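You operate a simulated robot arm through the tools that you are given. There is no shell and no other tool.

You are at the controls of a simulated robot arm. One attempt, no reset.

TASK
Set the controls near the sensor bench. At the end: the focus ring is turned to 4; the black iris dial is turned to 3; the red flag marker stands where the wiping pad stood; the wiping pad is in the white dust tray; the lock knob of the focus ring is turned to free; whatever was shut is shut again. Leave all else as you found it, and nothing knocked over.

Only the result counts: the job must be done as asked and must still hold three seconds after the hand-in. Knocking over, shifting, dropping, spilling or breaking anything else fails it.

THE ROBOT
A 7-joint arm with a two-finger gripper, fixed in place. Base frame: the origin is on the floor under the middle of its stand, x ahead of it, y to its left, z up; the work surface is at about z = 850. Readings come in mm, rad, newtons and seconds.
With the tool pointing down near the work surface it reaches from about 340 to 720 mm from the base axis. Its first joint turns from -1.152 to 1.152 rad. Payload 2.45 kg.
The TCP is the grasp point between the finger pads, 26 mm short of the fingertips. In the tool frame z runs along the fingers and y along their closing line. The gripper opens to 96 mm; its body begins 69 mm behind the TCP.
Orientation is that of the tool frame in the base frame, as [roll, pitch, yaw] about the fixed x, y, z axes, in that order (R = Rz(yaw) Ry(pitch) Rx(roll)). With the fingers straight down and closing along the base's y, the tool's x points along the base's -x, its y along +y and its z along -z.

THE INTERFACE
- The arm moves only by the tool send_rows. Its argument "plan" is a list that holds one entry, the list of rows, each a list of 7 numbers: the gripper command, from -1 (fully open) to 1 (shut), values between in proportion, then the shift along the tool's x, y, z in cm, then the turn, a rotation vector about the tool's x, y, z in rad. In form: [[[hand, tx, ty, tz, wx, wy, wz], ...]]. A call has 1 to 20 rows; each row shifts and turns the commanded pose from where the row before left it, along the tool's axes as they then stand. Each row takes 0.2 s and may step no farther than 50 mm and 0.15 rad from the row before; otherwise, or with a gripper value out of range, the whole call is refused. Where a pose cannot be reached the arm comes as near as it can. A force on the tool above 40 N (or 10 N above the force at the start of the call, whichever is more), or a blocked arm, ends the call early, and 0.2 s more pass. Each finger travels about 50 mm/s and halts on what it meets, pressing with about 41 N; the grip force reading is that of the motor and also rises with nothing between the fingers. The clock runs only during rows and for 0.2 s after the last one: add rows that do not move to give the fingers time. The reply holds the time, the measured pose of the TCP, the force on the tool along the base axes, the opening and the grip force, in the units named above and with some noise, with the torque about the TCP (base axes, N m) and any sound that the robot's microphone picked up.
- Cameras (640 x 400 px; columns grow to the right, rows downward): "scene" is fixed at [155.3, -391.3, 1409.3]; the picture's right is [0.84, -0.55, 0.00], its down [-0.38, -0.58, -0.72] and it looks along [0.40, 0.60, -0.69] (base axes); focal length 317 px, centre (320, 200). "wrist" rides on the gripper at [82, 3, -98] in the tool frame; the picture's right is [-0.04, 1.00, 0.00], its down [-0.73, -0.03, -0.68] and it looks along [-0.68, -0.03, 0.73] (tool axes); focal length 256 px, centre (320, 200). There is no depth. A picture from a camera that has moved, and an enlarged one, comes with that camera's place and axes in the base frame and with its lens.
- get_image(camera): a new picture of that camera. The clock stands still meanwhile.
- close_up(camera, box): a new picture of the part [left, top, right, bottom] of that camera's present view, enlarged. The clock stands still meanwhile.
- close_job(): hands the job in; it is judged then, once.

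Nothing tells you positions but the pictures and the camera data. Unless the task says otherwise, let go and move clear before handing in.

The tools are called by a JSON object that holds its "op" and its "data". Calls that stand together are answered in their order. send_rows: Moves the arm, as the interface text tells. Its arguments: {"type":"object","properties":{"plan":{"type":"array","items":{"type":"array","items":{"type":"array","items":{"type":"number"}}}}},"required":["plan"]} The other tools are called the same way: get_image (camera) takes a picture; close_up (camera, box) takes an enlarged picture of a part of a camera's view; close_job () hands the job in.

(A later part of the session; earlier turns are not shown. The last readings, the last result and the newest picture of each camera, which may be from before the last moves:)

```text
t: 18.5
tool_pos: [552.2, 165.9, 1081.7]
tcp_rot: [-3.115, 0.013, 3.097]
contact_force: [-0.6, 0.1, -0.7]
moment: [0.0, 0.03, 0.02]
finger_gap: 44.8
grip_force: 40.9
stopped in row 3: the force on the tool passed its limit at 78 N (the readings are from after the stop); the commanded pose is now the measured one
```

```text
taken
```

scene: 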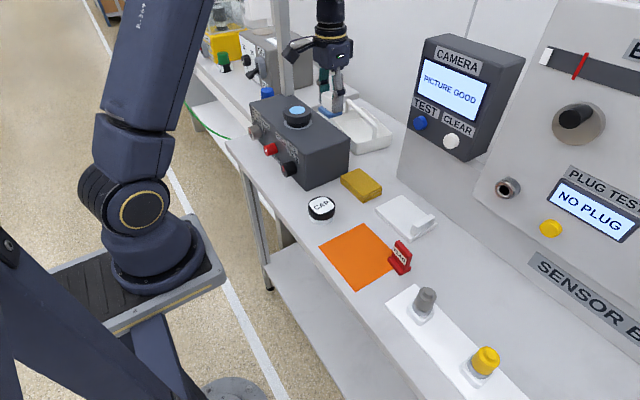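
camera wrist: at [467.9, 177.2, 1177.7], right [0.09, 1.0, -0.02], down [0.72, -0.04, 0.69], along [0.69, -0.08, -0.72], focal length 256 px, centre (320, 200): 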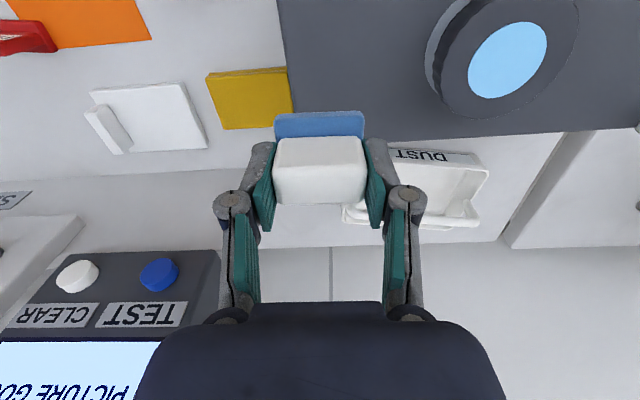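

Another stop, with 78 N. The pad is still held, but I can't see what the hand met here. I'll back off the way I came and tilt the wrist camera up to look for an obstacle above or beside the box.

{"op": "send_rows", "data": {"plan": [[[1, 2.5, -1.5, 0, 0, 0, 0], [1, 4, -1.5, 0, 0, 0, 0], [1, 3, -1.5, 0, -0.0266, 0.013, -0.0446], [1, 0, 0, 0, 0, -0.15, 0], [1, 0, 0, 0, 0, -0.15, 0], [1, 0, 0, 0, 0, -0.15, 0], [1, 0, 0, 0, 0, -0.15, 0], [1, 0, 0, 0, 0, 0, 0]]]}}

{"op": "get_image", "data": {"camera": "wrist"}}

{"op": "get_image", "data": {"camera": "scene"}}

```text
t: 20.3
tool_pos: [454.2, 131.5, 1080.7]
tcp_rot: [3.136, 0.603, -3.136]
contact_force: [-0.6, 0.1, -0.2]
moment: [0.01, 0.0, 0.02]
finger_gap: 44.8
grip_force: 41.0
```

```text
taken
camera wrist: at [329.4, 134.5, 1116.0], right [0.02, 1.0, 0.03], down [0.22, -0.03, 0.97], along [0.98, -0.01, -0.22], focal length 256 px, centre (320, 200)
```

wrist: 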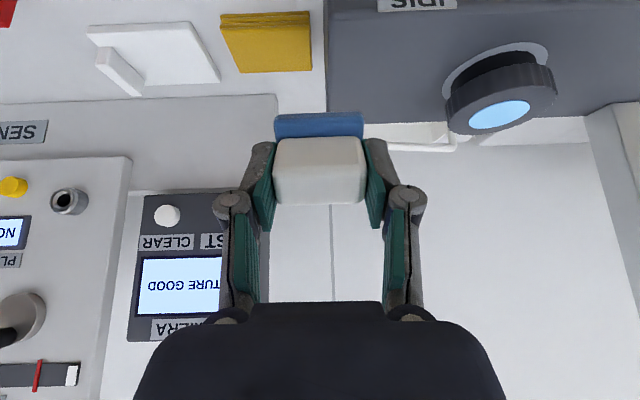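

```text
taken
```

scene: 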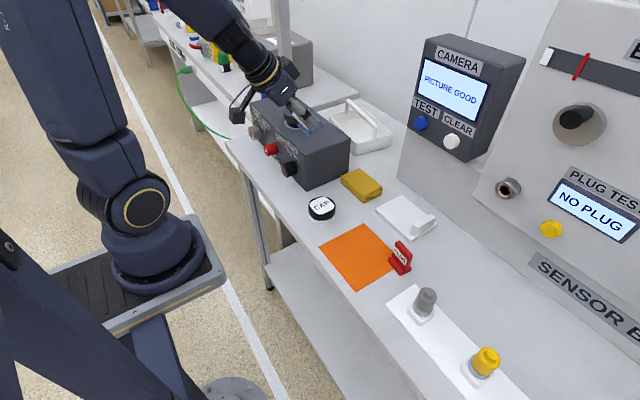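

Nothing visible stands near the path: a post is far left near (616, 472), well away from the hand. I'll reduce the tilt to about 11° and retry in slower, smaller steps, checking forces.

{"op": "send_rows", "data": {"plan": [[[1, 0, 0, 0, 0, 0.15, 0], [1, 0, 0, 0, 0, 0.15, 0], [1, 0, 0, 0, 0, 0.1, 0], [1, -1.96, 0, 0.4, 0, 0, 0], [1, -1.96, 0, 0.4, 0, 0, 0], [1, -1.96, 0, 0.4, 0, 0, 0], [1, -1.96, 0, 0.4, 0, 0, 0], [1, -1.96, 0, 0.4, 0, 0, 0], [1, 0, 0, 0, 0, 0, 0]]]}}

{"op": "get_image", "data": {"camera": "scene"}}

```text
t: 22.3
tool_pos: [552.4, 134.0, 1082.4]
tcp_rot: [3.136, 0.204, -3.131]
contact_force: [-0.1, -0.6, 0.1]
moment: [0.01, -0.01, 0.01]
finger_gap: 44.9
grip_force: 40.9
```

```text
taken
```

scene: 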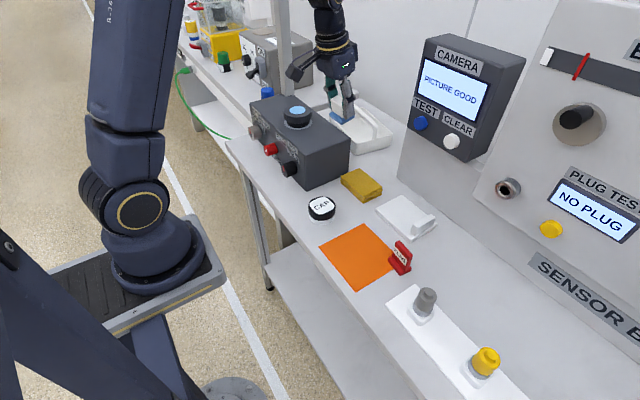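

That went smoothly. I'll continue slowly in +y.

{"op": "send_rows", "data": {"plan": [[[1, -1.0, 1.7, 0.2, 0, 0, 0], [1, -1.0, 1.7, 0.2, 0, 0, 0], [1, -1.0, 1.7, 0.2, 0, 0, 0], [1, -1.0, 1.7, 0.2, 0, 0, 0], [1, -1.0, 1.7, 0.2, 0, 0, 0], [1, 0, 0, 0, 0, 0, 0]]]}}

{"op": "get_image", "data": {"camera": "wrist"}}

```text
t: 23.6
tool_pos: [619.6, 164.5, 1082.6]
tcp_rot: [-3.124, 0.204, 3.055]
contact_force: [-0.6, 0.5, -1.3]
moment: [0.01, -0.01, -0.02]
finger_gap: 44.8
grip_force: 40.8
stopped in row 6: the force on the tool passed its limit at 95 N (the readings are from after the stop); the commanded pose is now the measured one
```

```text
taken
camera wrist: at [519.7, 178.9, 1161.6], right [0.13, 0.99, -0.01], down [0.58, -0.07, 0.81], along [0.81, -0.11, -0.58], focal length 256 px, centre (320, 200)
```

wrist: 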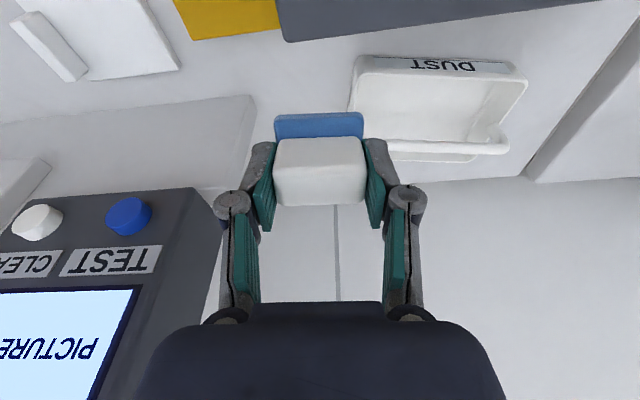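

The +y motion is being blocked with almost no residual force, and the error pattern fits a base rotation that is held up. An arm link higher up may be meeting something overhead that neither camera shows. I'll back off and tilt the wrist camera upward to look.

{"op": "send_rows", "data": {"plan": [[[1, 2.4, -1.7, -0.5, 0, 0, 0], [1, 3.4, -1.9, -0.7, 0, 0, 0], [1, 3.4, -1.9, -0.7, -0.035, 0, -0.085], [1, 0, 0, 0, 0, -0.15, 0], [1, 0, 0, 0, 0, -0.15, 0], [1, 0, 0, 0, 0, -0.15, 0], [1, 0, 0, 0, 0, -0.15, 0], [1, 0, 0, 0, 0, -0.15, 0], [1, 0, 0, 0, 0, -0.15, 0], [1, 0, 0, 0, 0, -0.15, 0], [1, 0, 0, 0, 0, 0, 0]]]}}

{"op": "get_image", "data": {"camera": "wrist"}}

{"op": "get_image", "data": {"camera": "scene"}}

```text
t: 26.1
tool_pos: [518.4, 125.5, 1082.0]
tcp_rot: [3.13, 1.251, -3.138]
contact_force: [0.2, -0.1, -0.5]
moment: [0.02, 0.01, 0.02]
finger_gap: 44.7
grip_force: 40.8
```

```text
taken
camera wrist: at [399.0, 128.0, 1035.6], right [0.0, 1.0, 0.04], down [-0.41, -0.04, 0.91], along [0.91, -0.01, 0.41], focal length 256 px, centre (320, 200)
```

wrist: 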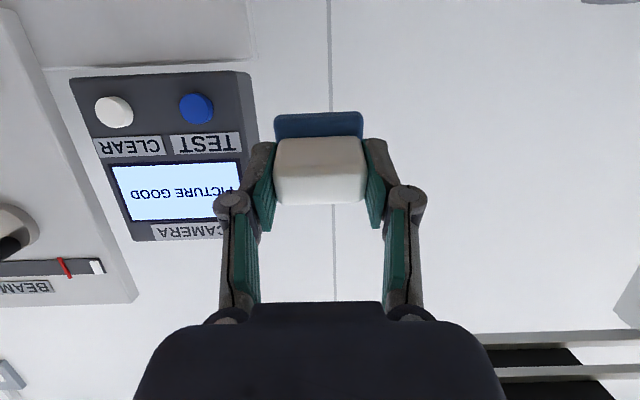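

```text
taken
```

scene: 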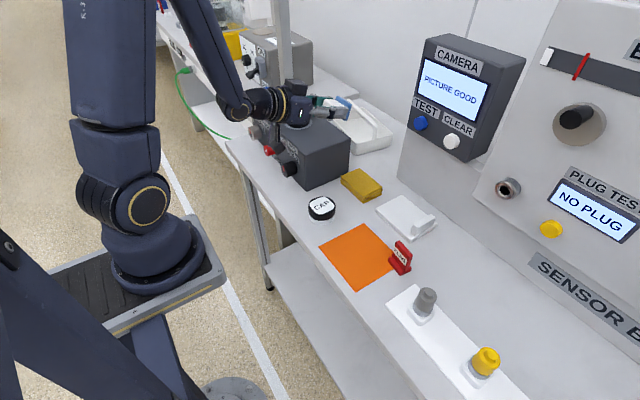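

There is an overhead rack on the +y side, off the post, at about z≈1300, and it must be what the upper arm was hitting. I'll take a second view from another spot to measure its edges.

{"op": "send_rows", "data": {"plan": [[[1, 0.63, -3.33, -1.9, 0, 0, 0], [1, 0.63, -3.33, -1.9, 0, 0, 0], [1, 0.63, -3.33, -1.9, 0, 0, 0], [1, 0, 0, 0, 0, 0, 0]]]}}

{"op": "get_image", "data": {"camera": "wrist"}}

```text
t: 27.1
tool_pos: [539.7, 57.5, 1094.6]
tcp_rot: [3.133, 1.253, -3.133]
contact_force: [0.2, -0.3, -1.9]
moment: [0.03, 0.02, -0.01]
finger_gap: 44.8
grip_force: 41.0
out of reach, approached as far as the arm can: row 1, 2, 3
```

```text
taken
camera wrist: at [418.9, 60.0, 1048.4], right [0.0, 1.0, 0.04], down [-0.41, -0.04, 0.91], along [0.91, -0.01, 0.41], focal length 256 px, centre (320, 200)
```

wrist: 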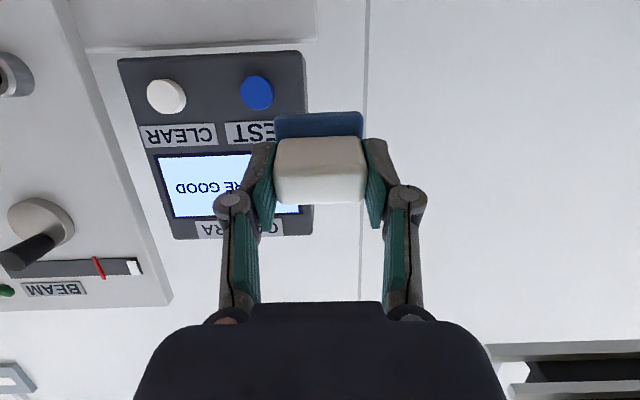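

A rack edge runs along y at roughly x≈600–700 and z≈1300 or higher, so the wrist must stay low when moving toward the tray. I'll straighten the tool, descend first behind the yellow cloth's zone at y≈120, and then slide in under the rack.

{"op": "send_rows", "data": {"plan": [[[1, 0, 0, 0, 0, 0.15, 0], [1, 0, 0, 0, 0, 0.15, 0], [1, 0, 0, 0, 0, 0.15, 0], [1, 0, 0, 0, 0, 0.15, 0], [1, 0, 0, 0, 0, 0.15, 0], [1, 0, 0, 0, 0, 0.15, 0], [1, 0, 0, 0, 0, 0.15, 0], [1, 0, 0, 0, 0, 0.15, 0], [1, 0, 0, 0, 0, 0.053, 0], [1, -2.5, 1.4, 2.5, 0, 0, 0], [1, -2.5, 1.4, 2.5, 0, 0, 0], [1, -2.5, 1.4, 2.5, 0, 0, 0], [1, -2.5, 1.4, 2.5, 0, 0, 0], [1, 0, 0, 0, 0, 0, 0]]]}}

{"op": "get_image", "data": {"camera": "wrist"}}

{"op": "get_image", "data": {"camera": "scene"}}

```text
t: 30.1
tool_pos: [648.7, 105.0, 1001.1]
tcp_rot: [-3.123, 0.081, 3.137]
contact_force: [0.6, 0.5, -0.4]
moment: [0.0, -0.04, -0.03]
finger_gap: 44.9
grip_force: 41.0
out of reach, approached as far as the arm can: row 4
```

```text
taken
camera wrist: at [558.3, 111.8, 1091.5], right [0.05, 1.0, -0.02], down [0.68, -0.02, 0.74], along [0.74, -0.04, -0.68], focal length 256 px, centre (320, 200)
```

wrist: 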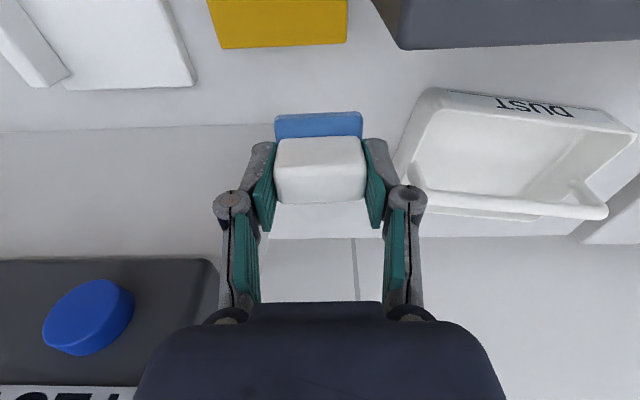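

```text
taken
```

scene: 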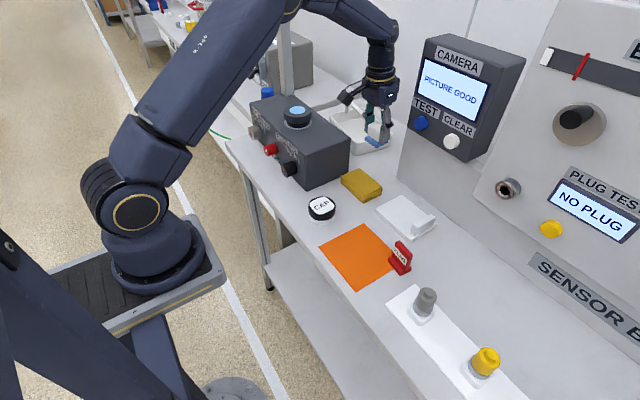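

{"op": "close_up", "data": {"camera": "wrist", "box": [380, 70, 640, 240]}}

{"op": "close_up", "data": {"camera": "scene", "box": [320, 60, 440, 170]}}

```text
2.35 times, centred on (510, 155) of wrist
camera zoom: at [558.3, 111.8, 1091.5], right [0.05, 1.0, -0.02], down [0.68, -0.02, 0.74], along [0.74, -0.04, -0.68], focal length 602 px, centre (-127, 306)
```

zoom: 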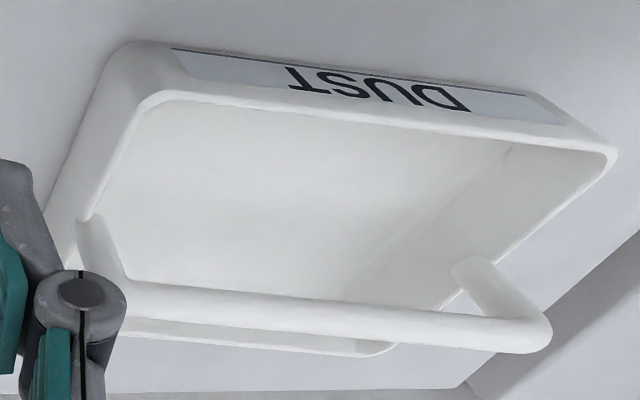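

```text
3.64 times, centred on (380, 115) of scene
camera zoom: at [155.4, -391.3, 1409.3], right [0.84, -0.55, 0.0], down [-0.38, -0.58, -0.72], along [0.4, 0.6, -0.69], focal length 1154 px, centre (102, 509)
```

zoom: 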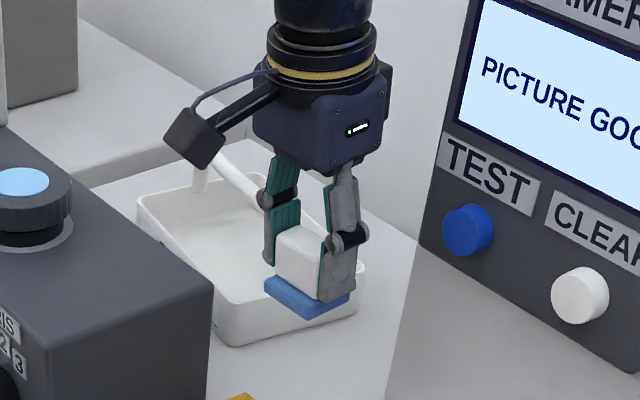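

The tray is now well measured: rim z≈890, near corner (670, 202), handle bar at z≈929 down the middle. I'll align the tool with the tray, descend to z≈975, and move slowly over the near half of the tray.

{"op": "send_rows", "data": {"plan": [[[1, 0, 0, 0, 0, -0.01, 0.08], [1, 0, 0, 0, 0, -0.01, 0.08], [1, -1.1, 1.98, 1.42, 0, 0, 0], [1, -1.1, 1.98, 1.42, 0, 0, 0], [1, -0.1, 1.5, 0.01, 0, 0, 0], [1, 0, 0, 0, 0, 0, 0]]]}}

{"op": "get_image", "data": {"camera": "wrist"}}

{"op": "close_up", "data": {"camera": "scene", "box": [280, 0, 440, 170]}}

```text
t: 31.4
tool_pos: [683.0, 154.1, 973.3]
tcp_rot: [-3.137, 0.105, 2.974]
contact_force: [0.9, 0.0, 0.0]
moment: [-0.01, 0.02, -0.01]
finger_gap: 45.1
grip_force: 41.3
```

```text
taken
camera wrist: at [592.8, 174.6, 1063.4], right [0.2, 0.98, 0.0], down [0.65, -0.13, 0.75], along [0.74, -0.15, -0.66], focal length 256 px, centre (320, 200)
```

wrist: 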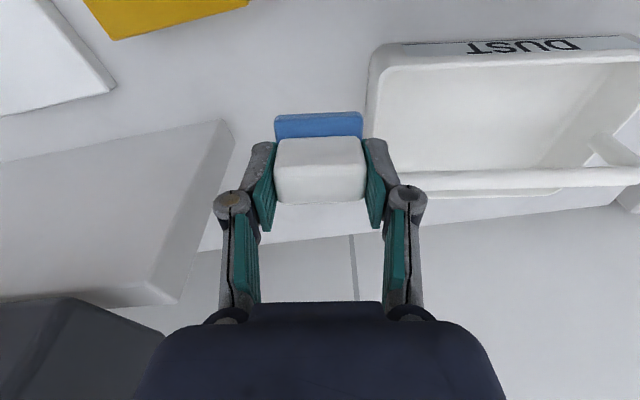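

```text
2.35 times, centred on (360, 85) of scene
camera zoom: at [155.4, -391.3, 1409.3], right [0.84, -0.55, 0.0], down [-0.38, -0.58, -0.72], along [0.4, 0.6, -0.69], focal length 747 px, centre (226, 471)
```

zoom: 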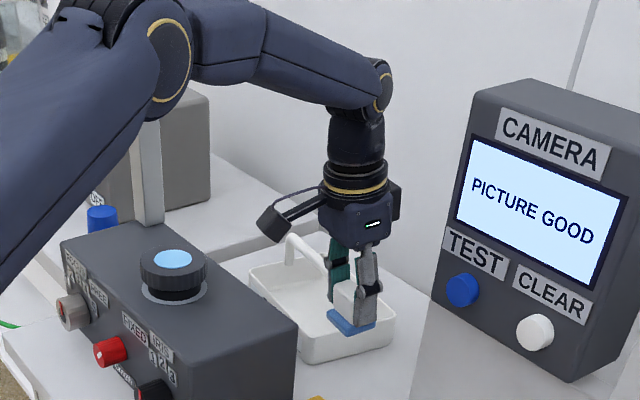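

Clear so far. I'll continue slowly to above the target spot in the tray's near half.

{"op": "send_rows", "data": {"plan": [[[1, -0.11, 2.0, 0.01, 0, 0, 0], [1, -0.11, 2.0, 0.01, 0, 0, 0], [1, -0.11, 2.0, 0.01, 0, 0, 0], [1, -0.11, 2.0, 0.01, 0, 0, 0], [1, -0.11, 2.0, 0.01, 0, 0, 0], [1, 0, 0, 0, 0, 0, 0]]]}}

{"op": "get_image", "data": {"camera": "wrist"}}

{"op": "close_up", "data": {"camera": "scene", "box": [280, 0, 440, 170]}}

```text
t: 32.9
tool_pos: [699.4, 239.4, 973.0]
tcp_rot: [-3.138, 0.103, 2.976]
contact_force: [-0.9, -0.6, -0.4]
moment: [-0.01, -0.01, -0.02]
finger_gap: 45.0
grip_force: 41.0
out of reach, approached as far as the arm can: row 5
```

```text
taken
camera wrist: at [609.6, 260.2, 1062.6], right [0.2, 0.98, 0.0], down [0.65, -0.13, 0.75], along [0.74, -0.15, -0.66], focal length 256 px, centre (320, 200)
```

wrist: 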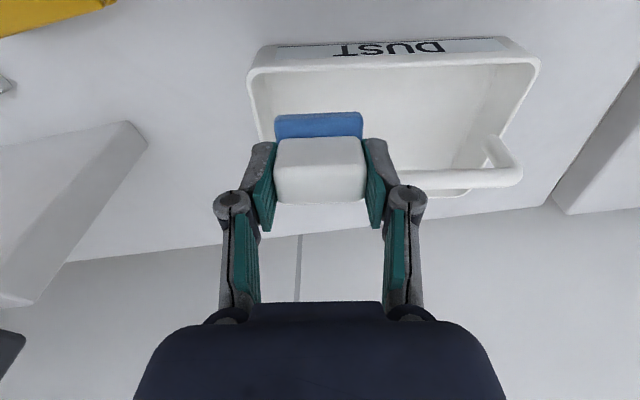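

```text
2.35 times, centred on (360, 85) of scene
camera zoom: at [155.4, -391.3, 1409.3], right [0.84, -0.55, 0.0], down [-0.38, -0.58, -0.72], along [0.4, 0.6, -0.69], focal length 747 px, centre (226, 471)
```

zoom: 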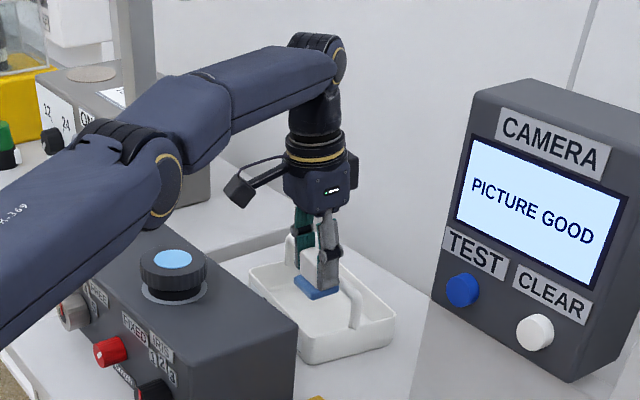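

The arm is at full stretch at (699, 239). A bit more outward tilt will give a few more millimetres of reach and bring the pad clear of the near wall.

{"op": "send_rows", "data": {"plan": [[[1, 0, 0, 0, 0, -0.03, 0], [1, 0, 0, 0, 0, -0.03, 0], [1, -0.12, 0.82, 0.02, 0, 0, 0], [1, 0, 0, 0, 0, 0, 0], [1, 0, 0, 0, 0, 0, 0]]]}}

{"op": "get_image", "data": {"camera": "wrist"}}

```text
t: 34.0
tool_pos: [702.8, 249.1, 975.2]
tcp_rot: [-3.138, 0.164, 2.978]
contact_force: [-0.1, -0.2, -0.7]
moment: [-0.01, 0.01, -0.03]
finger_gap: 44.8
grip_force: 41.0
```

```text
taken
camera wrist: at [607.1, 270.1, 1058.0], right [0.2, 0.98, 0.0], down [0.6, -0.13, 0.79], along [0.77, -0.16, -0.61], focal length 256 px, centre (320, 200)
```

wrist: 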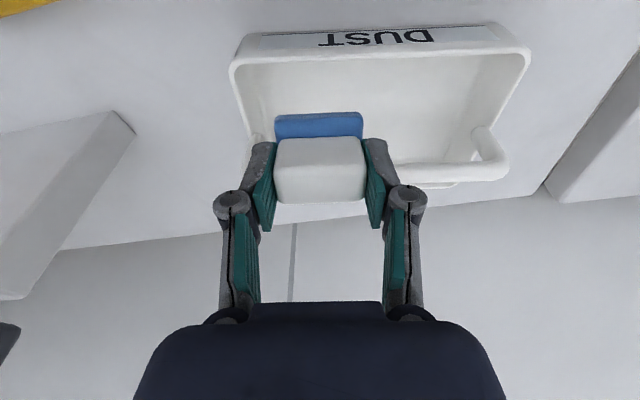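

Now well positioned over the near half of the tray. I'll lower straight down in small steps to where the pad is inside the walls.

{"op": "send_rows", "data": {"plan": [[[1, 0.237, 0, 1.43, 0, 0, 0], [1, 0.237, 0, 1.43, 0, 0, 0], [1, 0.237, 0, 1.43, 0, 0, 0], [1, 0, 0, 0, 0, 0, 0]]]}}

{"op": "get_image", "data": {"camera": "wrist"}}

{"op": "close_up", "data": {"camera": "scene", "box": [230, 0, 440, 170]}}

```text
t: 35.0
tool_pos: [702.3, 248.2, 931.0]
tcp_rot: [-3.137, 0.165, 2.978]
contact_force: [-0.1, -0.4, -1.1]
moment: [0.02, -0.02, 0.02]
finger_gap: 44.9
grip_force: 40.6
```

```text
taken
camera wrist: at [606.6, 269.1, 1013.7], right [0.2, 0.98, 0.0], down [0.6, -0.13, 0.79], along [0.77, -0.16, -0.61], focal length 256 px, centre (320, 200)
```

wrist: 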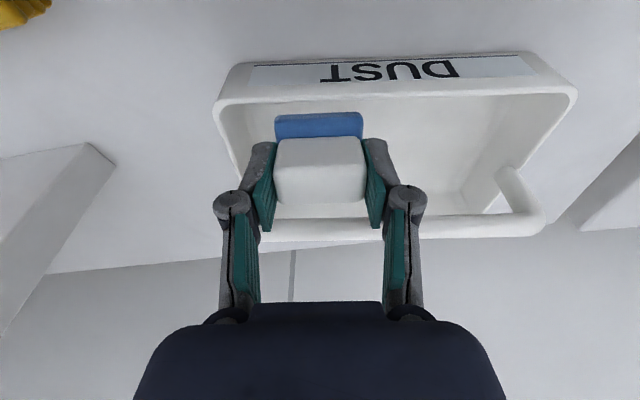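

```text
2.35 times, centred on (335, 85) of scene
camera zoom: at [155.4, -391.3, 1409.3], right [0.84, -0.55, 0.0], down [-0.38, -0.58, -0.72], along [0.4, 0.6, -0.69], focal length 747 px, centre (285, 471)
```

zoom: 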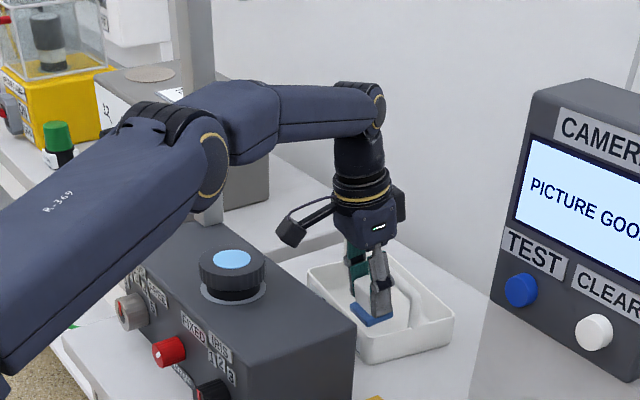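

{"op": "send_rows", "data": {"plan": [[[1, 0.14, 0, 0.85, 0, 0, 0], [1, 0.14, 0, 0.85, 0, 0, 0], [1, 0, 0, 0, 0, 0, 0]]]}}

{"op": "get_image", "data": {"camera": "wrist"}}

{"op": "close_up", "data": {"camera": "scene", "box": [310, 70, 420, 160]}}

```text
t: 35.9
tool_pos: [703.3, 248.5, 913.5]
tcp_rot: [-3.139, 0.164, 2.978]
contact_force: [-0.2, -0.7, -0.4]
moment: [0.01, 0.03, -0.04]
finger_gap: 44.8
grip_force: 40.7
```

```text
taken
camera wrist: at [607.0, 269.2, 997.4], right [0.2, 0.98, 0.0], down [0.6, -0.13, 0.79], along [0.77, -0.16, -0.61], focal length 256 px, centre (320, 200)
```

wrist: 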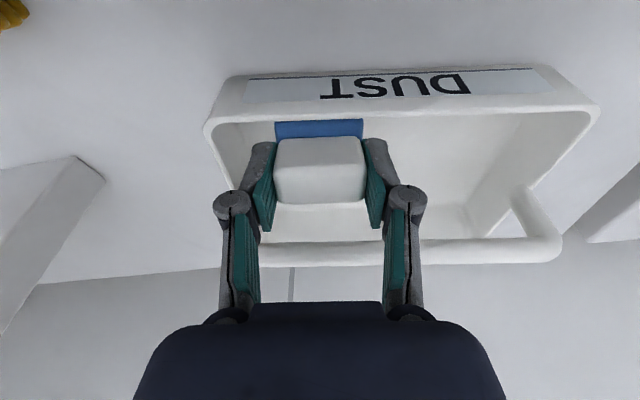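

```text
4.44 times, centred on (365, 115) of scene
camera zoom: at [155.4, -391.3, 1409.3], right [0.84, -0.55, 0.0], down [-0.38, -0.58, -0.72], along [0.4, 0.6, -0.69], focal length 1410 px, centre (120, 578)
```

zoom: 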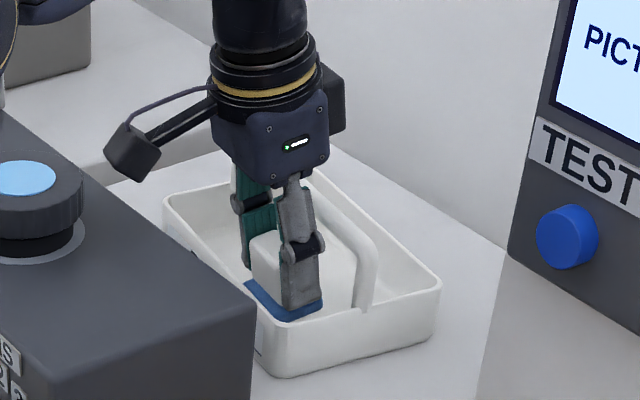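

The pad hangs inside the tray walls. I'll lower slightly more, open the fingers just enough, then rise.

{"op": "send_rows", "data": {"plan": [[[1, 0.11, 0, 0.69, 0, 0, 0], [1, 0, 0, 0, 0, 0, 0], [0.0, 0, 0, 0, 0, 0, 0], [-0.25, 0, 0, 0, 0, 0, 0], [-0.25, 0, 0, 0, 0, 0, 0], [-0.25, 0, 0, 0, 0, 0, 0]]]}}

{"op": "get_image", "data": {"camera": "wrist"}}

{"op": "close_up", "data": {"camera": "scene", "box": [310, 70, 420, 160]}}

```text
t: 37.2
tool_pos: [702.8, 248.5, 908.0]
tcp_rot: [-3.136, 0.166, 2.976]
contact_force: [-0.2, -0.1, 0.1]
moment: [0.0, 0.0, 0.03]
finger_gap: 60.1
grip_force: 0.0
```

```text
taken
camera wrist: at [607.2, 269.4, 990.4], right [0.2, 0.98, 0.0], down [0.6, -0.13, 0.79], along [0.77, -0.16, -0.61], focal length 256 px, centre (320, 200)
```

wrist: 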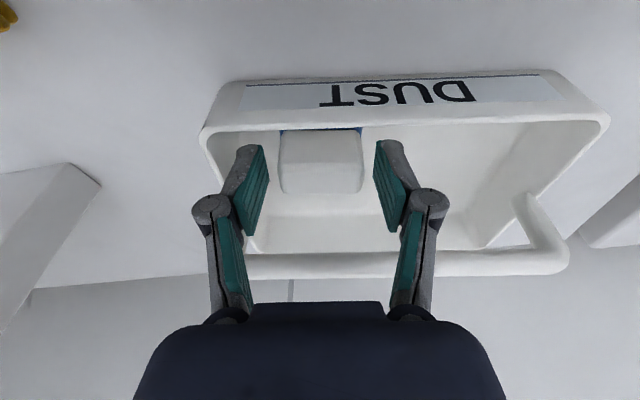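

```text
4.44 times, centred on (365, 115) of scene
camera zoom: at [155.3, -391.3, 1409.3], right [0.84, -0.55, 0.0], down [-0.38, -0.58, -0.72], along [0.4, 0.6, -0.69], focal length 1410 px, centre (120, 578)
```

zoom: 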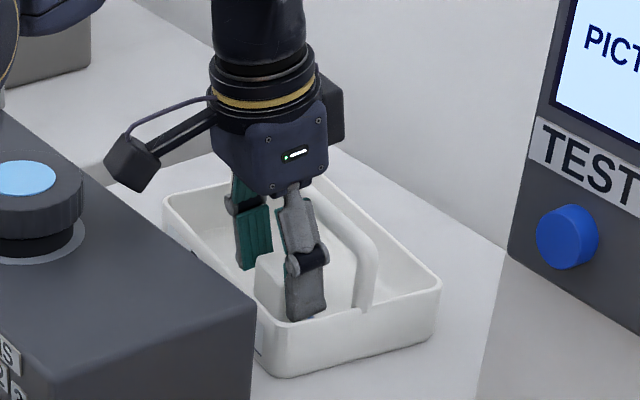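

The pad is down in the tray. I'll rise straight up and retreat the way I came.

{"op": "send_rows", "data": {"plan": [[[-0.25, -0.237, 0, -1.43, 0, 0, 0], [-0.25, -0.237, 0, -1.43, 0, 0, 0], [-0.25, -0.237, 0, -1.43, 0, 0, 0], [-0.25, -0.237, 0, -1.43, 0, 0, 0], [-0.25, 0, 0, 0, 0, 0, 0]]]}}

{"op": "get_image", "data": {"camera": "wrist"}}

{"op": "close_up", "data": {"camera": "scene", "box": [310, 70, 420, 160]}}

```text
t: 38.5
tool_pos: [703.0, 248.4, 965.0]
tcp_rot: [-3.137, 0.165, 2.977]
contact_force: [-0.1, 0.4, -0.2]
moment: [0.01, 0.0, -0.01]
finger_gap: 60.0
grip_force: 0.1
```

```text
taken
camera wrist: at [607.5, 268.5, 1048.5], right [0.2, 0.98, 0.0], down [0.6, -0.13, 0.79], along [0.77, -0.16, -0.61], focal length 256 px, centre (320, 200)
```

wrist: 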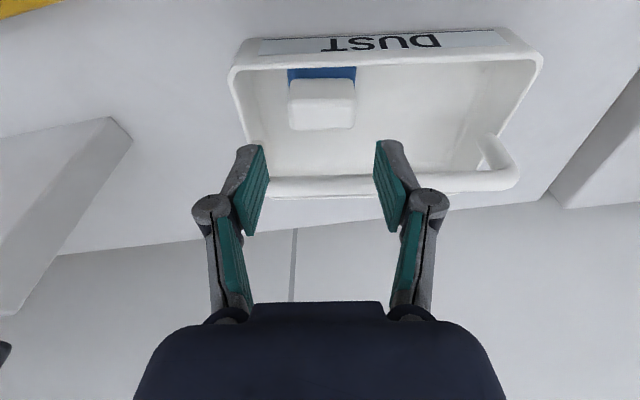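

```text
4.44 times, centred on (365, 115) of scene
camera zoom: at [155.3, -391.3, 1409.3], right [0.84, -0.55, 0.0], down [-0.38, -0.58, -0.72], along [0.4, 0.6, -0.69], focal length 1410 px, centre (120, 578)
```

zoom: 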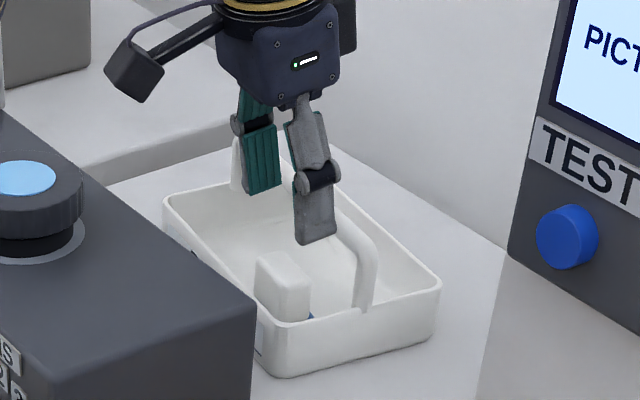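

The pad stands upright in the tray. Now I'll back out below the rack, return to a normal downward pose, and go look at the red flag.

{"op": "send_rows", "data": {"plan": [[[-0.25, -0.08, -2.5, -0.5, 0, 0, 0], [-0.25, -0.08, -2.5, -0.5, 0, 0, 0], [-0.25, -0.08, -2.5, -0.5, 0, 0, 0], [-0.25, -0.08, -2.5, -0.5, 0, 0, 0], [-0.25, 0, 0, 0, -0.0135, 0, -0.0815], [-0.25, 0, 0, 0, -0.0135, 0, -0.0815], [-0.25, 0, 0, 0, 0, 0.0825, 0], [-0.25, 0, 0, 0, 0, 0.0825, 0], [-0.25, 3.5, -1.2, 0, 0, 0, 0], [-0.25, 3.5, -1.2, 0, 0, 0, 0], [-0.25, 3.5, -1.2, 0, 0, 0, 0], [-0.25, 3.5, -1.2, 0, 0, 0, 0], [-0.25, 2.2, -4.2, 0, 0, 0, 0], [-0.25, 2.2, -4.2, 0, 0, 0, 0], [-0.25, 2.2, -4.2, 0, 0, 0, 0], [-0.25, 2.2, -4.2, 0, 0, 0, 0], [-0.25, 2.2, -4.2, 0, 0, 0, 0], [-0.25, 0, -3.3, 0, 0, 0, 0], [-0.25, 0, -3.3, 0, 0, 0, 0], [-0.25, 0, 0, 0, 0, 0, 0]]]}}

{"op": "get_image", "data": {"camera": "wrist"}}

{"op": "get_image", "data": {"camera": "scene"}}

```text
t: 40.8
tool_pos: [610.7, 123.2, 988.0]
tcp_rot: [3.134, 0.037, 3.134]
contact_force: [10.8, 3.7, -6.3]
moment: [-0.05, -0.28, -0.35]
finger_gap: 60.7
grip_force: 0.1
stopped in row 11: the force on the tool passed its limit at 80 N (the readings are from after the stop); the commanded pose is now the measured one
```

```text
taken
camera wrist: at [524.9, 127.6, 1083.3], right [0.05, 1.0, 0.01], down [0.71, -0.04, 0.71], along [0.7, -0.03, -0.71], focal length 256 px, centre (320, 200)
```

wrist: 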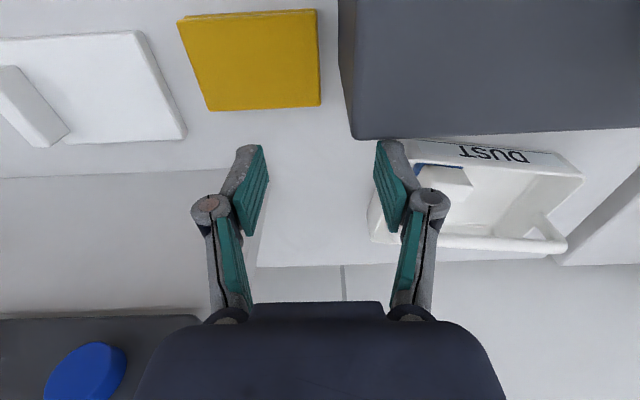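

```text
taken
```

scene: 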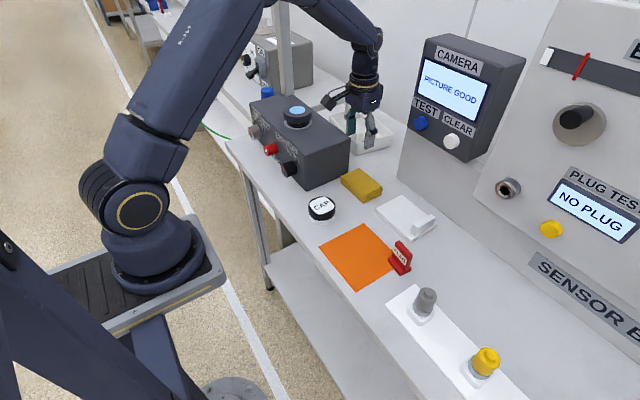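

The left fingertip bumped the dark box's back corner because I was too low there. I'll back off, rise, and check that the box hasn't moved.

{"op": "send_rows", "data": {"plan": [[[-0.25, -1.2, -0.5, 0, 0, 0, 0], [-0.25, 0, -1.5, -2.0, 0, 0, 0], [-0.25, 0, -1.5, -2.0, 0, 0, 0], [-0.25, 0, 0, 0, 0, 0, 0]]]}}

{"op": "get_image", "data": {"camera": "wrist"}}

{"op": "close_up", "data": {"camera": "scene", "box": [245, 90, 315, 180]}}

{"op": "close_up", "data": {"camera": "scene", "box": [230, 70, 390, 200]}}

```text
t: 41.8
tool_pos: [619.7, 87.0, 1027.3]
tcp_rot: [3.137, 0.033, 3.135]
contact_force: [1.3, -0.2, 0.3]
moment: [-0.01, -0.01, -0.01]
finger_gap: 60.0
grip_force: 0.2
```

```text
taken
camera wrist: at [534.8, 90.7, 1123.4], right [0.05, 1.0, 0.01], down [0.71, -0.04, 0.7], along [0.7, -0.03, -0.71], focal length 256 px, centre (320, 200)
```

wrist: 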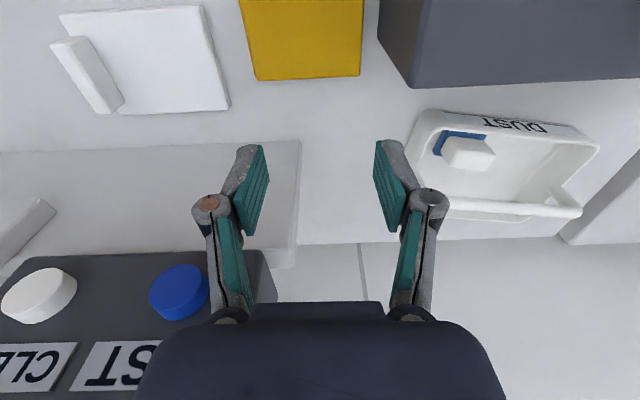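

```text
4.44 times, centred on (280, 135) of scene
camera zoom: at [155.3, -391.3, 1409.3], right [0.84, -0.55, 0.0], down [-0.38, -0.58, -0.72], along [0.4, 0.6, -0.69], focal length 1410 px, centre (498, 489)
```

zoom: 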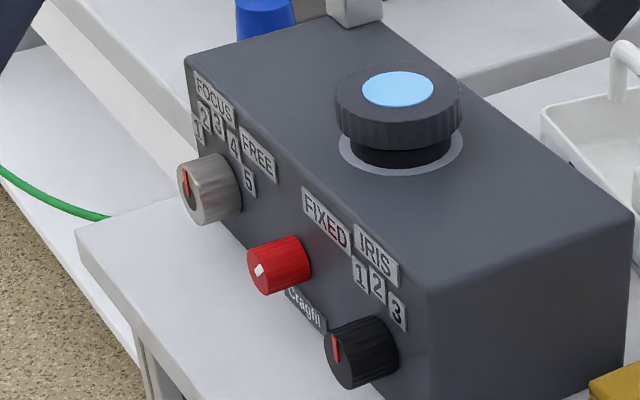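

```text
3.08 times, centred on (310, 135) of scene
camera zoom: at [155.3, -391.3, 1409.3], right [0.84, -0.55, 0.0], down [-0.38, -0.58, -0.72], along [0.4, 0.6, -0.69], focal length 976 px, centre (351, 400)
```

zoom: 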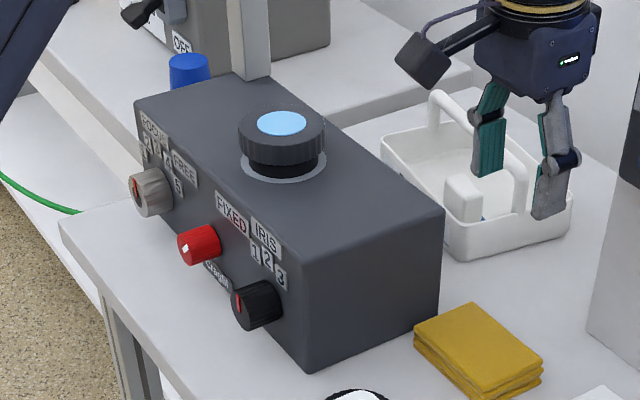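

The box, its knobs and the cloth are exactly where they were. Now I'll go over to the red flag.

{"op": "send_rows", "data": {"plan": [[[-0.25, 4.0, -2.0, 0, 0, 0.033, 0], [-0.25, 4.0, -2.0, 0, 0, 0, 0], [-0.25, 4.0, -2.0, 0, 0, 0, 0], [-0.25, 1.3, -4.0, 0, 0, 0, 0], [-0.25, 1.3, -4.0, 0, 0, 0, 0], [-1, 1.3, -4.0, 0, 0, 0, 0], [-1, 1.3, -4.0, 0, 0, 0, 0], [-1, 1.3, -4.0, 0, 0, 0, 0], [-1, 0, 0, 0, 0, 0, 0]]]}}

{"op": "get_image", "data": {"camera": "wrist"}}

{"op": "close_up", "data": {"camera": "scene", "box": [340, 210, 460, 310]}}

```text
t: 43.8
tool_pos: [434.0, -171.4, 1023.6]
tcp_rot: [3.137, -0.001, 3.135]
contact_force: [-0.3, -0.6, 0.0]
moment: [-0.02, -0.02, -0.01]
finger_gap: 95.9
grip_force: 0.0
```

```text
taken
camera wrist: at [350.9, -168.0, 1121.3], right [0.05, 1.0, 0.01], down [0.73, -0.04, 0.68], along [0.68, -0.03, -0.73], focal length 256 px, centre (320, 200)
```

wrist: 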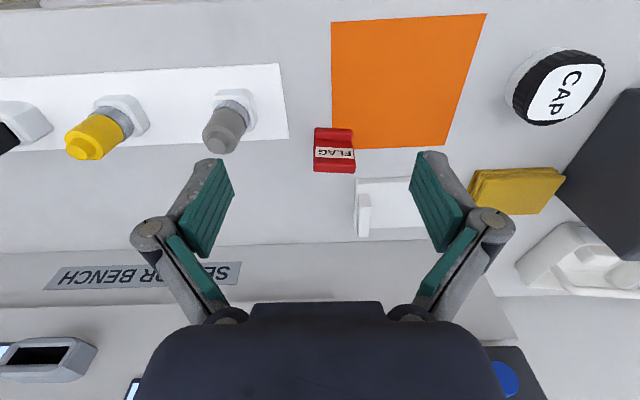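

```text
4.00 times, centred on (400, 260) of scene
camera zoom: at [155.3, -391.3, 1409.3], right [0.84, -0.55, 0.0], down [-0.38, -0.58, -0.72], along [0.4, 0.6, -0.69], focal length 1269 px, centre (0, -40)
```

zoom: 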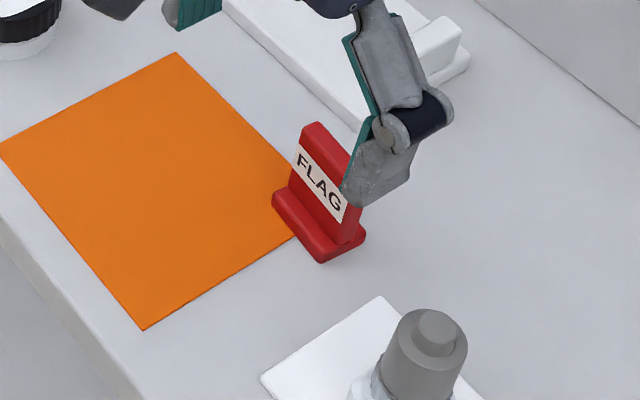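

{"op": "close_up", "data": {"camera": "wrist", "box": [280, 100, 400, 200]}}

```text
4.00 times, centred on (340, 150) of wrist
camera zoom: at [350.9, -168.0, 1121.3], right [0.05, 1.0, 0.01], down [0.73, -0.04, 0.68], along [0.68, -0.03, -0.73], focal length 1024 px, centre (240, 400)
```

zoom: 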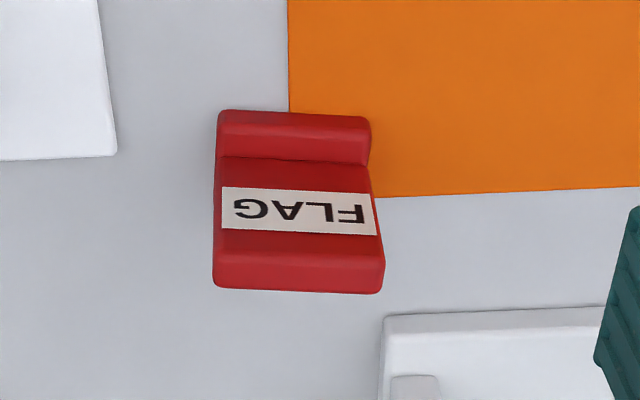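

The flag stands at about (506, -159), turned by roughly -5°, top at z≈907. I'll align above it and check before going down.

{"op": "send_rows", "data": {"plan": [[[-1, 0, 0, 0, 0, 0, 0.073], [-1, -2.38, 0.59, 2.9, 0, 0, 0], [-1, -2.38, 0.59, 2.9, 0, 0, 0], [-1, -2.38, 0.59, 2.5, 0, 0, 0], [-1, 0, 0, 0, 0, 0, 0]]]}}

{"op": "get_image", "data": {"camera": "wrist"}}

{"op": "close_up", "data": {"camera": "wrist", "box": [250, 60, 390, 180]}}

```text
t: 45.0
tool_pos: [507.4, -158.9, 942.4]
tcp_rot: [3.135, 0.001, 3.062]
contact_force: [0.2, 0.0, 0.0]
moment: [0.01, -0.01, 0.0]
finger_gap: 96.0
grip_force: 0.1
```

```text
taken
camera wrist: at [424.5, -148.7, 1039.7], right [0.12, 0.99, 0.01], down [0.73, -0.09, 0.68], along [0.67, -0.08, -0.73], focal length 256 px, centre (320, 200)
```

wrist: 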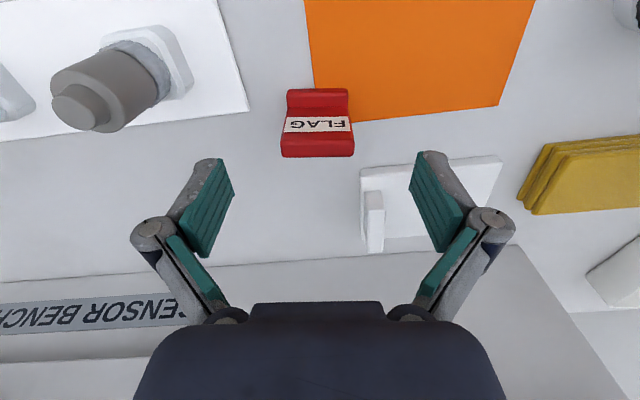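

```text
3.33 times, centred on (320, 120) of wrist
camera zoom: at [424.5, -148.7, 1039.7], right [0.12, 0.99, 0.01], down [0.73, -0.09, 0.68], along [0.67, -0.08, -0.73], focal length 853 px, centre (320, 467)
```

zoom: 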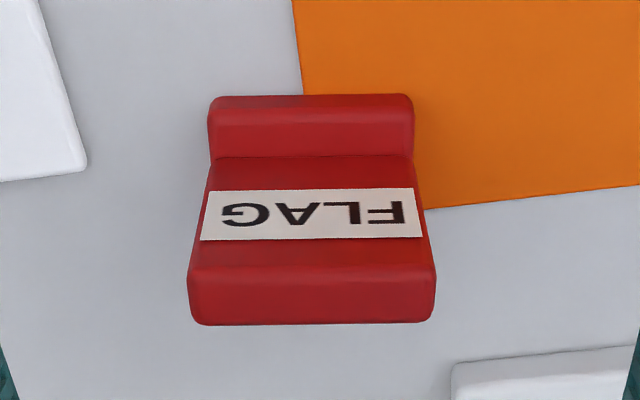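

{"op": "send_rows", "data": {"plan": [[[-1, 0.33, -0.12, 1.6, 0, 0, 0], [-1, 0, 0, 1.6, 0, 0, 0], [-1, 0, 0, 1.5, 0, 0, 0], [-1, 0, 0, 0, 0, 0, 0], [0, 0, 0, 0, 0, 0, 0], [1, 0, 0, 0, 0, 0, 0], [1, 0, 0, 0, 0, 0, 0], [1, 0, 0, 0, 0, 0, 0], [1, 0, 0, 0, 0, 0, 0], [1, 0, 0, 0, 0, 0, 0]]]}}

{"op": "get_image", "data": {"camera": "wrist"}}

```text
t: 47.2
tool_pos: [502.4, -160.0, 895.8]
tcp_rot: [3.136, 0.001, 3.061]
contact_force: [-0.2, 0.5, 0.9]
moment: [0.01, 0.04, 0.0]
finger_gap: 42.6
grip_force: 40.5
```

```text
taken
camera wrist: at [420.0, -149.6, 993.4], right [0.12, 0.99, 0.01], down [0.73, -0.09, 0.68], along [0.67, -0.08, -0.73], focal length 256 px, centre (320, 200)
```

wrist: 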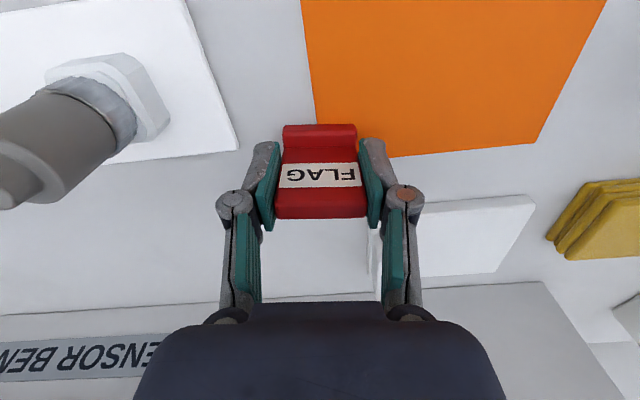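

The flag is gripped. I'll lift it, swing around at smaller x to stay clear of the panel's black cylinder, then approach the old pad spot from the front as before.

{"op": "send_rows", "data": {"plan": [[[1, 0, 0, -1.5, 0, 0, 0], [1, 0, 0, -4.0, 0, 0, 0], [1, 0, 0, -4.0, 0, 0, 0], [1, 0.7, -4.44, 0, 0, 0, 0], [1, 0.7, -4.44, 0, 0, 0, 0], [1, 0.7, -4.44, 0, 0, 0, 0], [1, 0.7, -4.44, 0, 0, 0, 0], [1, 0, 0, 0, 0, 0, 0]]]}}

{"op": "get_image", "data": {"camera": "wrist"}}

```text
t: 49.0
tool_pos: [458.4, -336.5, 989.8]
tcp_rot: [3.136, -0.002, 3.061]
contact_force: [-0.3, 0.0, 0.8]
moment: [0.0, -0.02, 0.03]
finger_gap: 42.7
grip_force: 41.2
```

```text
taken
camera wrist: at [376.6, -326.4, 1087.6], right [0.12, 0.99, 0.01], down [0.73, -0.09, 0.68], along [0.67, -0.08, -0.73], focal length 256 px, centre (320, 200)
```

wrist: 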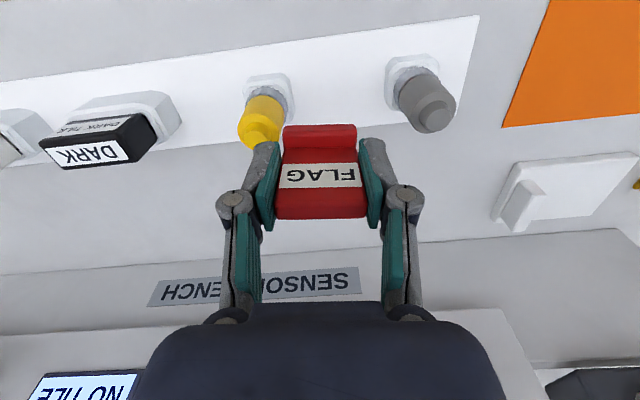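

{"op": "send_rows", "data": {"plan": [[[1, -3.2, 0.163, 1.1, 0, 0, 0], [1, -3.2, 0.163, 1.1, 0, 0, 0], [1, -3.2, 0.163, 1.1, 0, 0, 0], [1, -3.2, 0.163, 1.1, 0, 0, 0], [1, 0, 0, 0, 0, 0, 0], [1, 0, 0, 0, 0, 0, 0]]]}}

{"op": "get_image", "data": {"camera": "wrist"}}

{"op": "close_up", "data": {"camera": "scene", "box": [400, 220, 560, 380]}}

```text
t: 50.4
tool_pos: [589.1, -339.3, 944.7]
tcp_rot: [3.137, 0.0, 3.061]
contact_force: [0.0, -0.5, -0.4]
moment: [0.02, -0.01, -0.03]
finger_gap: 42.8
grip_force: 40.7
```

```text
taken
camera wrist: at [507.2, -329.2, 1042.5], right [0.12, 0.99, 0.01], down [0.73, -0.09, 0.68], along [0.67, -0.08, -0.73], focal length 256 px, centre (320, 200)
```

wrist: 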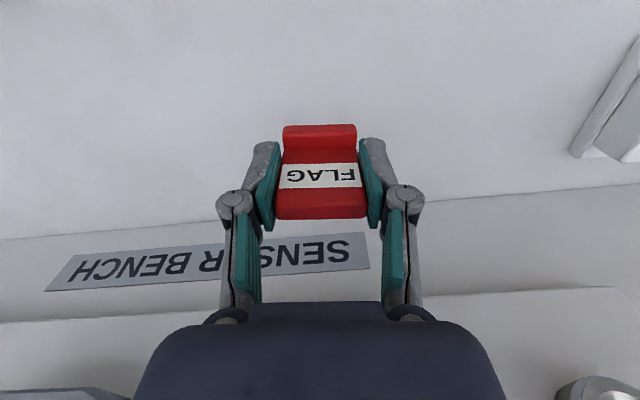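

```text
2.50 times, centred on (480, 300) of scene
camera zoom: at [155.4, -391.3, 1409.3], right [0.84, -0.55, 0.0], down [-0.38, -0.58, -0.72], along [0.4, 0.6, -0.69], focal length 793 px, centre (-80, -50)
```

zoom: 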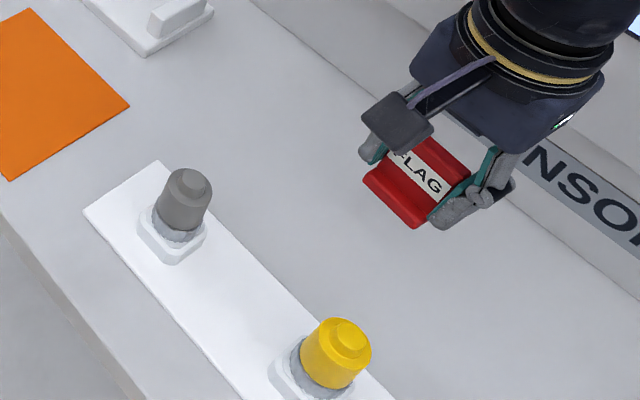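

{"op": "send_rows", "data": {"plan": [[[1, 0.25, -0.11, 1.5, 0, 0, 0], [1, 0, 0, 1.5, 0, 0, 0], [1, 0, 0, 1.2, 0, 0, 0], [1, 0, 0, 0.3, 0, 0, 0], [1, 0, 0, 0.3, 0, 0, 0], [1, 0, 0, 0, 0, 0, 0]]]}}

{"op": "get_image", "data": {"camera": "wrist"}}

{"op": "close_up", "data": {"camera": "scene", "box": [400, 220, 560, 380]}}

```text
t: 51.8
tool_pos: [585.5, -340.2, 898.1]
tcp_rot: [3.136, -0.001, 3.061]
contact_force: [-0.6, 0.1, -0.3]
moment: [-0.02, -0.05, 0.01]
finger_gap: 42.8
grip_force: 41.5
```

```text
taken
camera wrist: at [503.7, -329.4, 995.7], right [0.12, 0.99, 0.01], down [0.73, -0.09, 0.68], along [0.67, -0.08, -0.73], focal length 256 px, centre (320, 200)
```

wrist: 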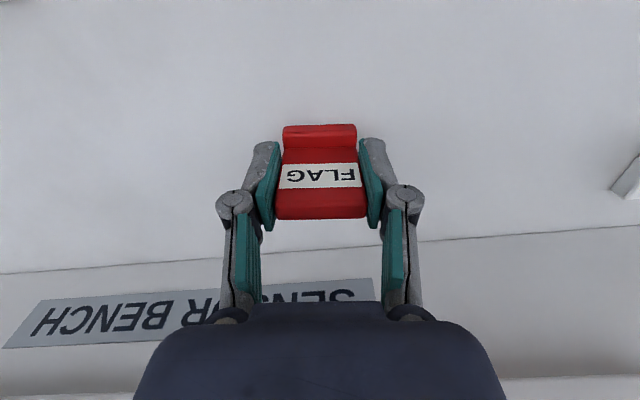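

```text
2.50 times, centred on (480, 300) of scene
camera zoom: at [155.4, -391.3, 1409.3], right [0.84, -0.55, 0.0], down [-0.38, -0.58, -0.72], along [0.4, 0.6, -0.69], focal length 793 px, centre (-80, -50)
```

zoom: 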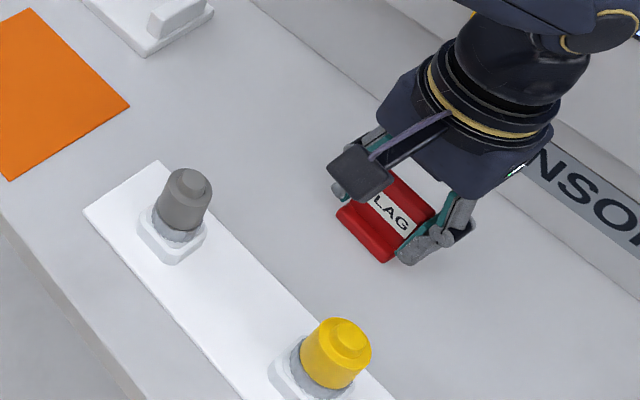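

{"op": "send_rows", "data": {"plan": [[[1, -0.1, 0, 0.17, 0, 0, 0], [1, 0, 0, 0, 0, 0, 0], [0.05, 0, 0, 0, 0, 0, 0], [-0.2, 0, 0, 0, 0, 0, 0], [-0.5, 0, 0, 0, 0, 0, 0], [-1, 0, 0, 0, 0, 0, 0], [-1, 0, 0, 0, 0, 0, 0], [-1, 0, 0, -2, 0, 0, 0], [-1, 0, 0, -3, 0, 0, 0], [-1, 0, 0, -3, 0, 0, 0], [-1, 0, 0, 0, 0, 0, 0]]]}}

{"op": "get_image", "data": {"camera": "wrist"}}

{"op": "close_up", "data": {"camera": "scene", "box": [400, 220, 560, 380]}}

```text
t: 54.2
tool_pos: [586.3, -340.1, 977.6]
tcp_rot: [3.136, 0.0, 3.063]
contact_force: [0.6, 0.0, 0.0]
moment: [0.03, 0.01, -0.01]
finger_gap: 95.8
grip_force: 0.1
```

```text
taken
camera wrist: at [504.6, -330.4, 1075.0], right [0.12, 0.99, 0.01], down [0.73, -0.09, 0.68], along [0.67, -0.08, -0.73], focal length 256 px, centre (320, 200)
```

wrist: 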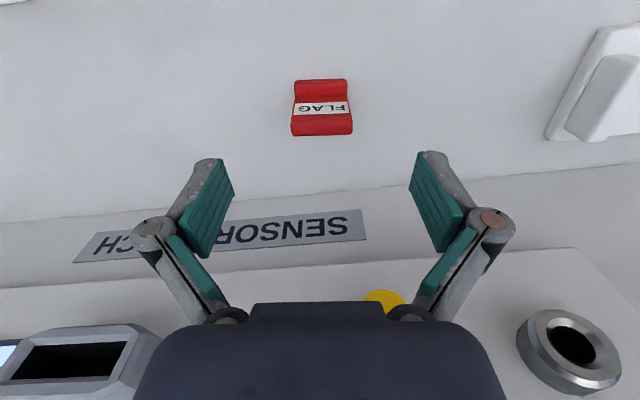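

```text
2.50 times, centred on (480, 300) of scene
camera zoom: at [155.3, -391.3, 1409.3], right [0.84, -0.55, 0.0], down [-0.38, -0.58, -0.72], along [0.4, 0.6, -0.69], focal length 793 px, centre (-80, -50)
```

zoom: 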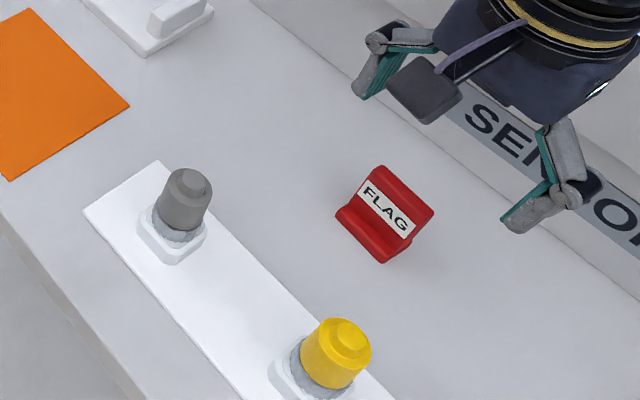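

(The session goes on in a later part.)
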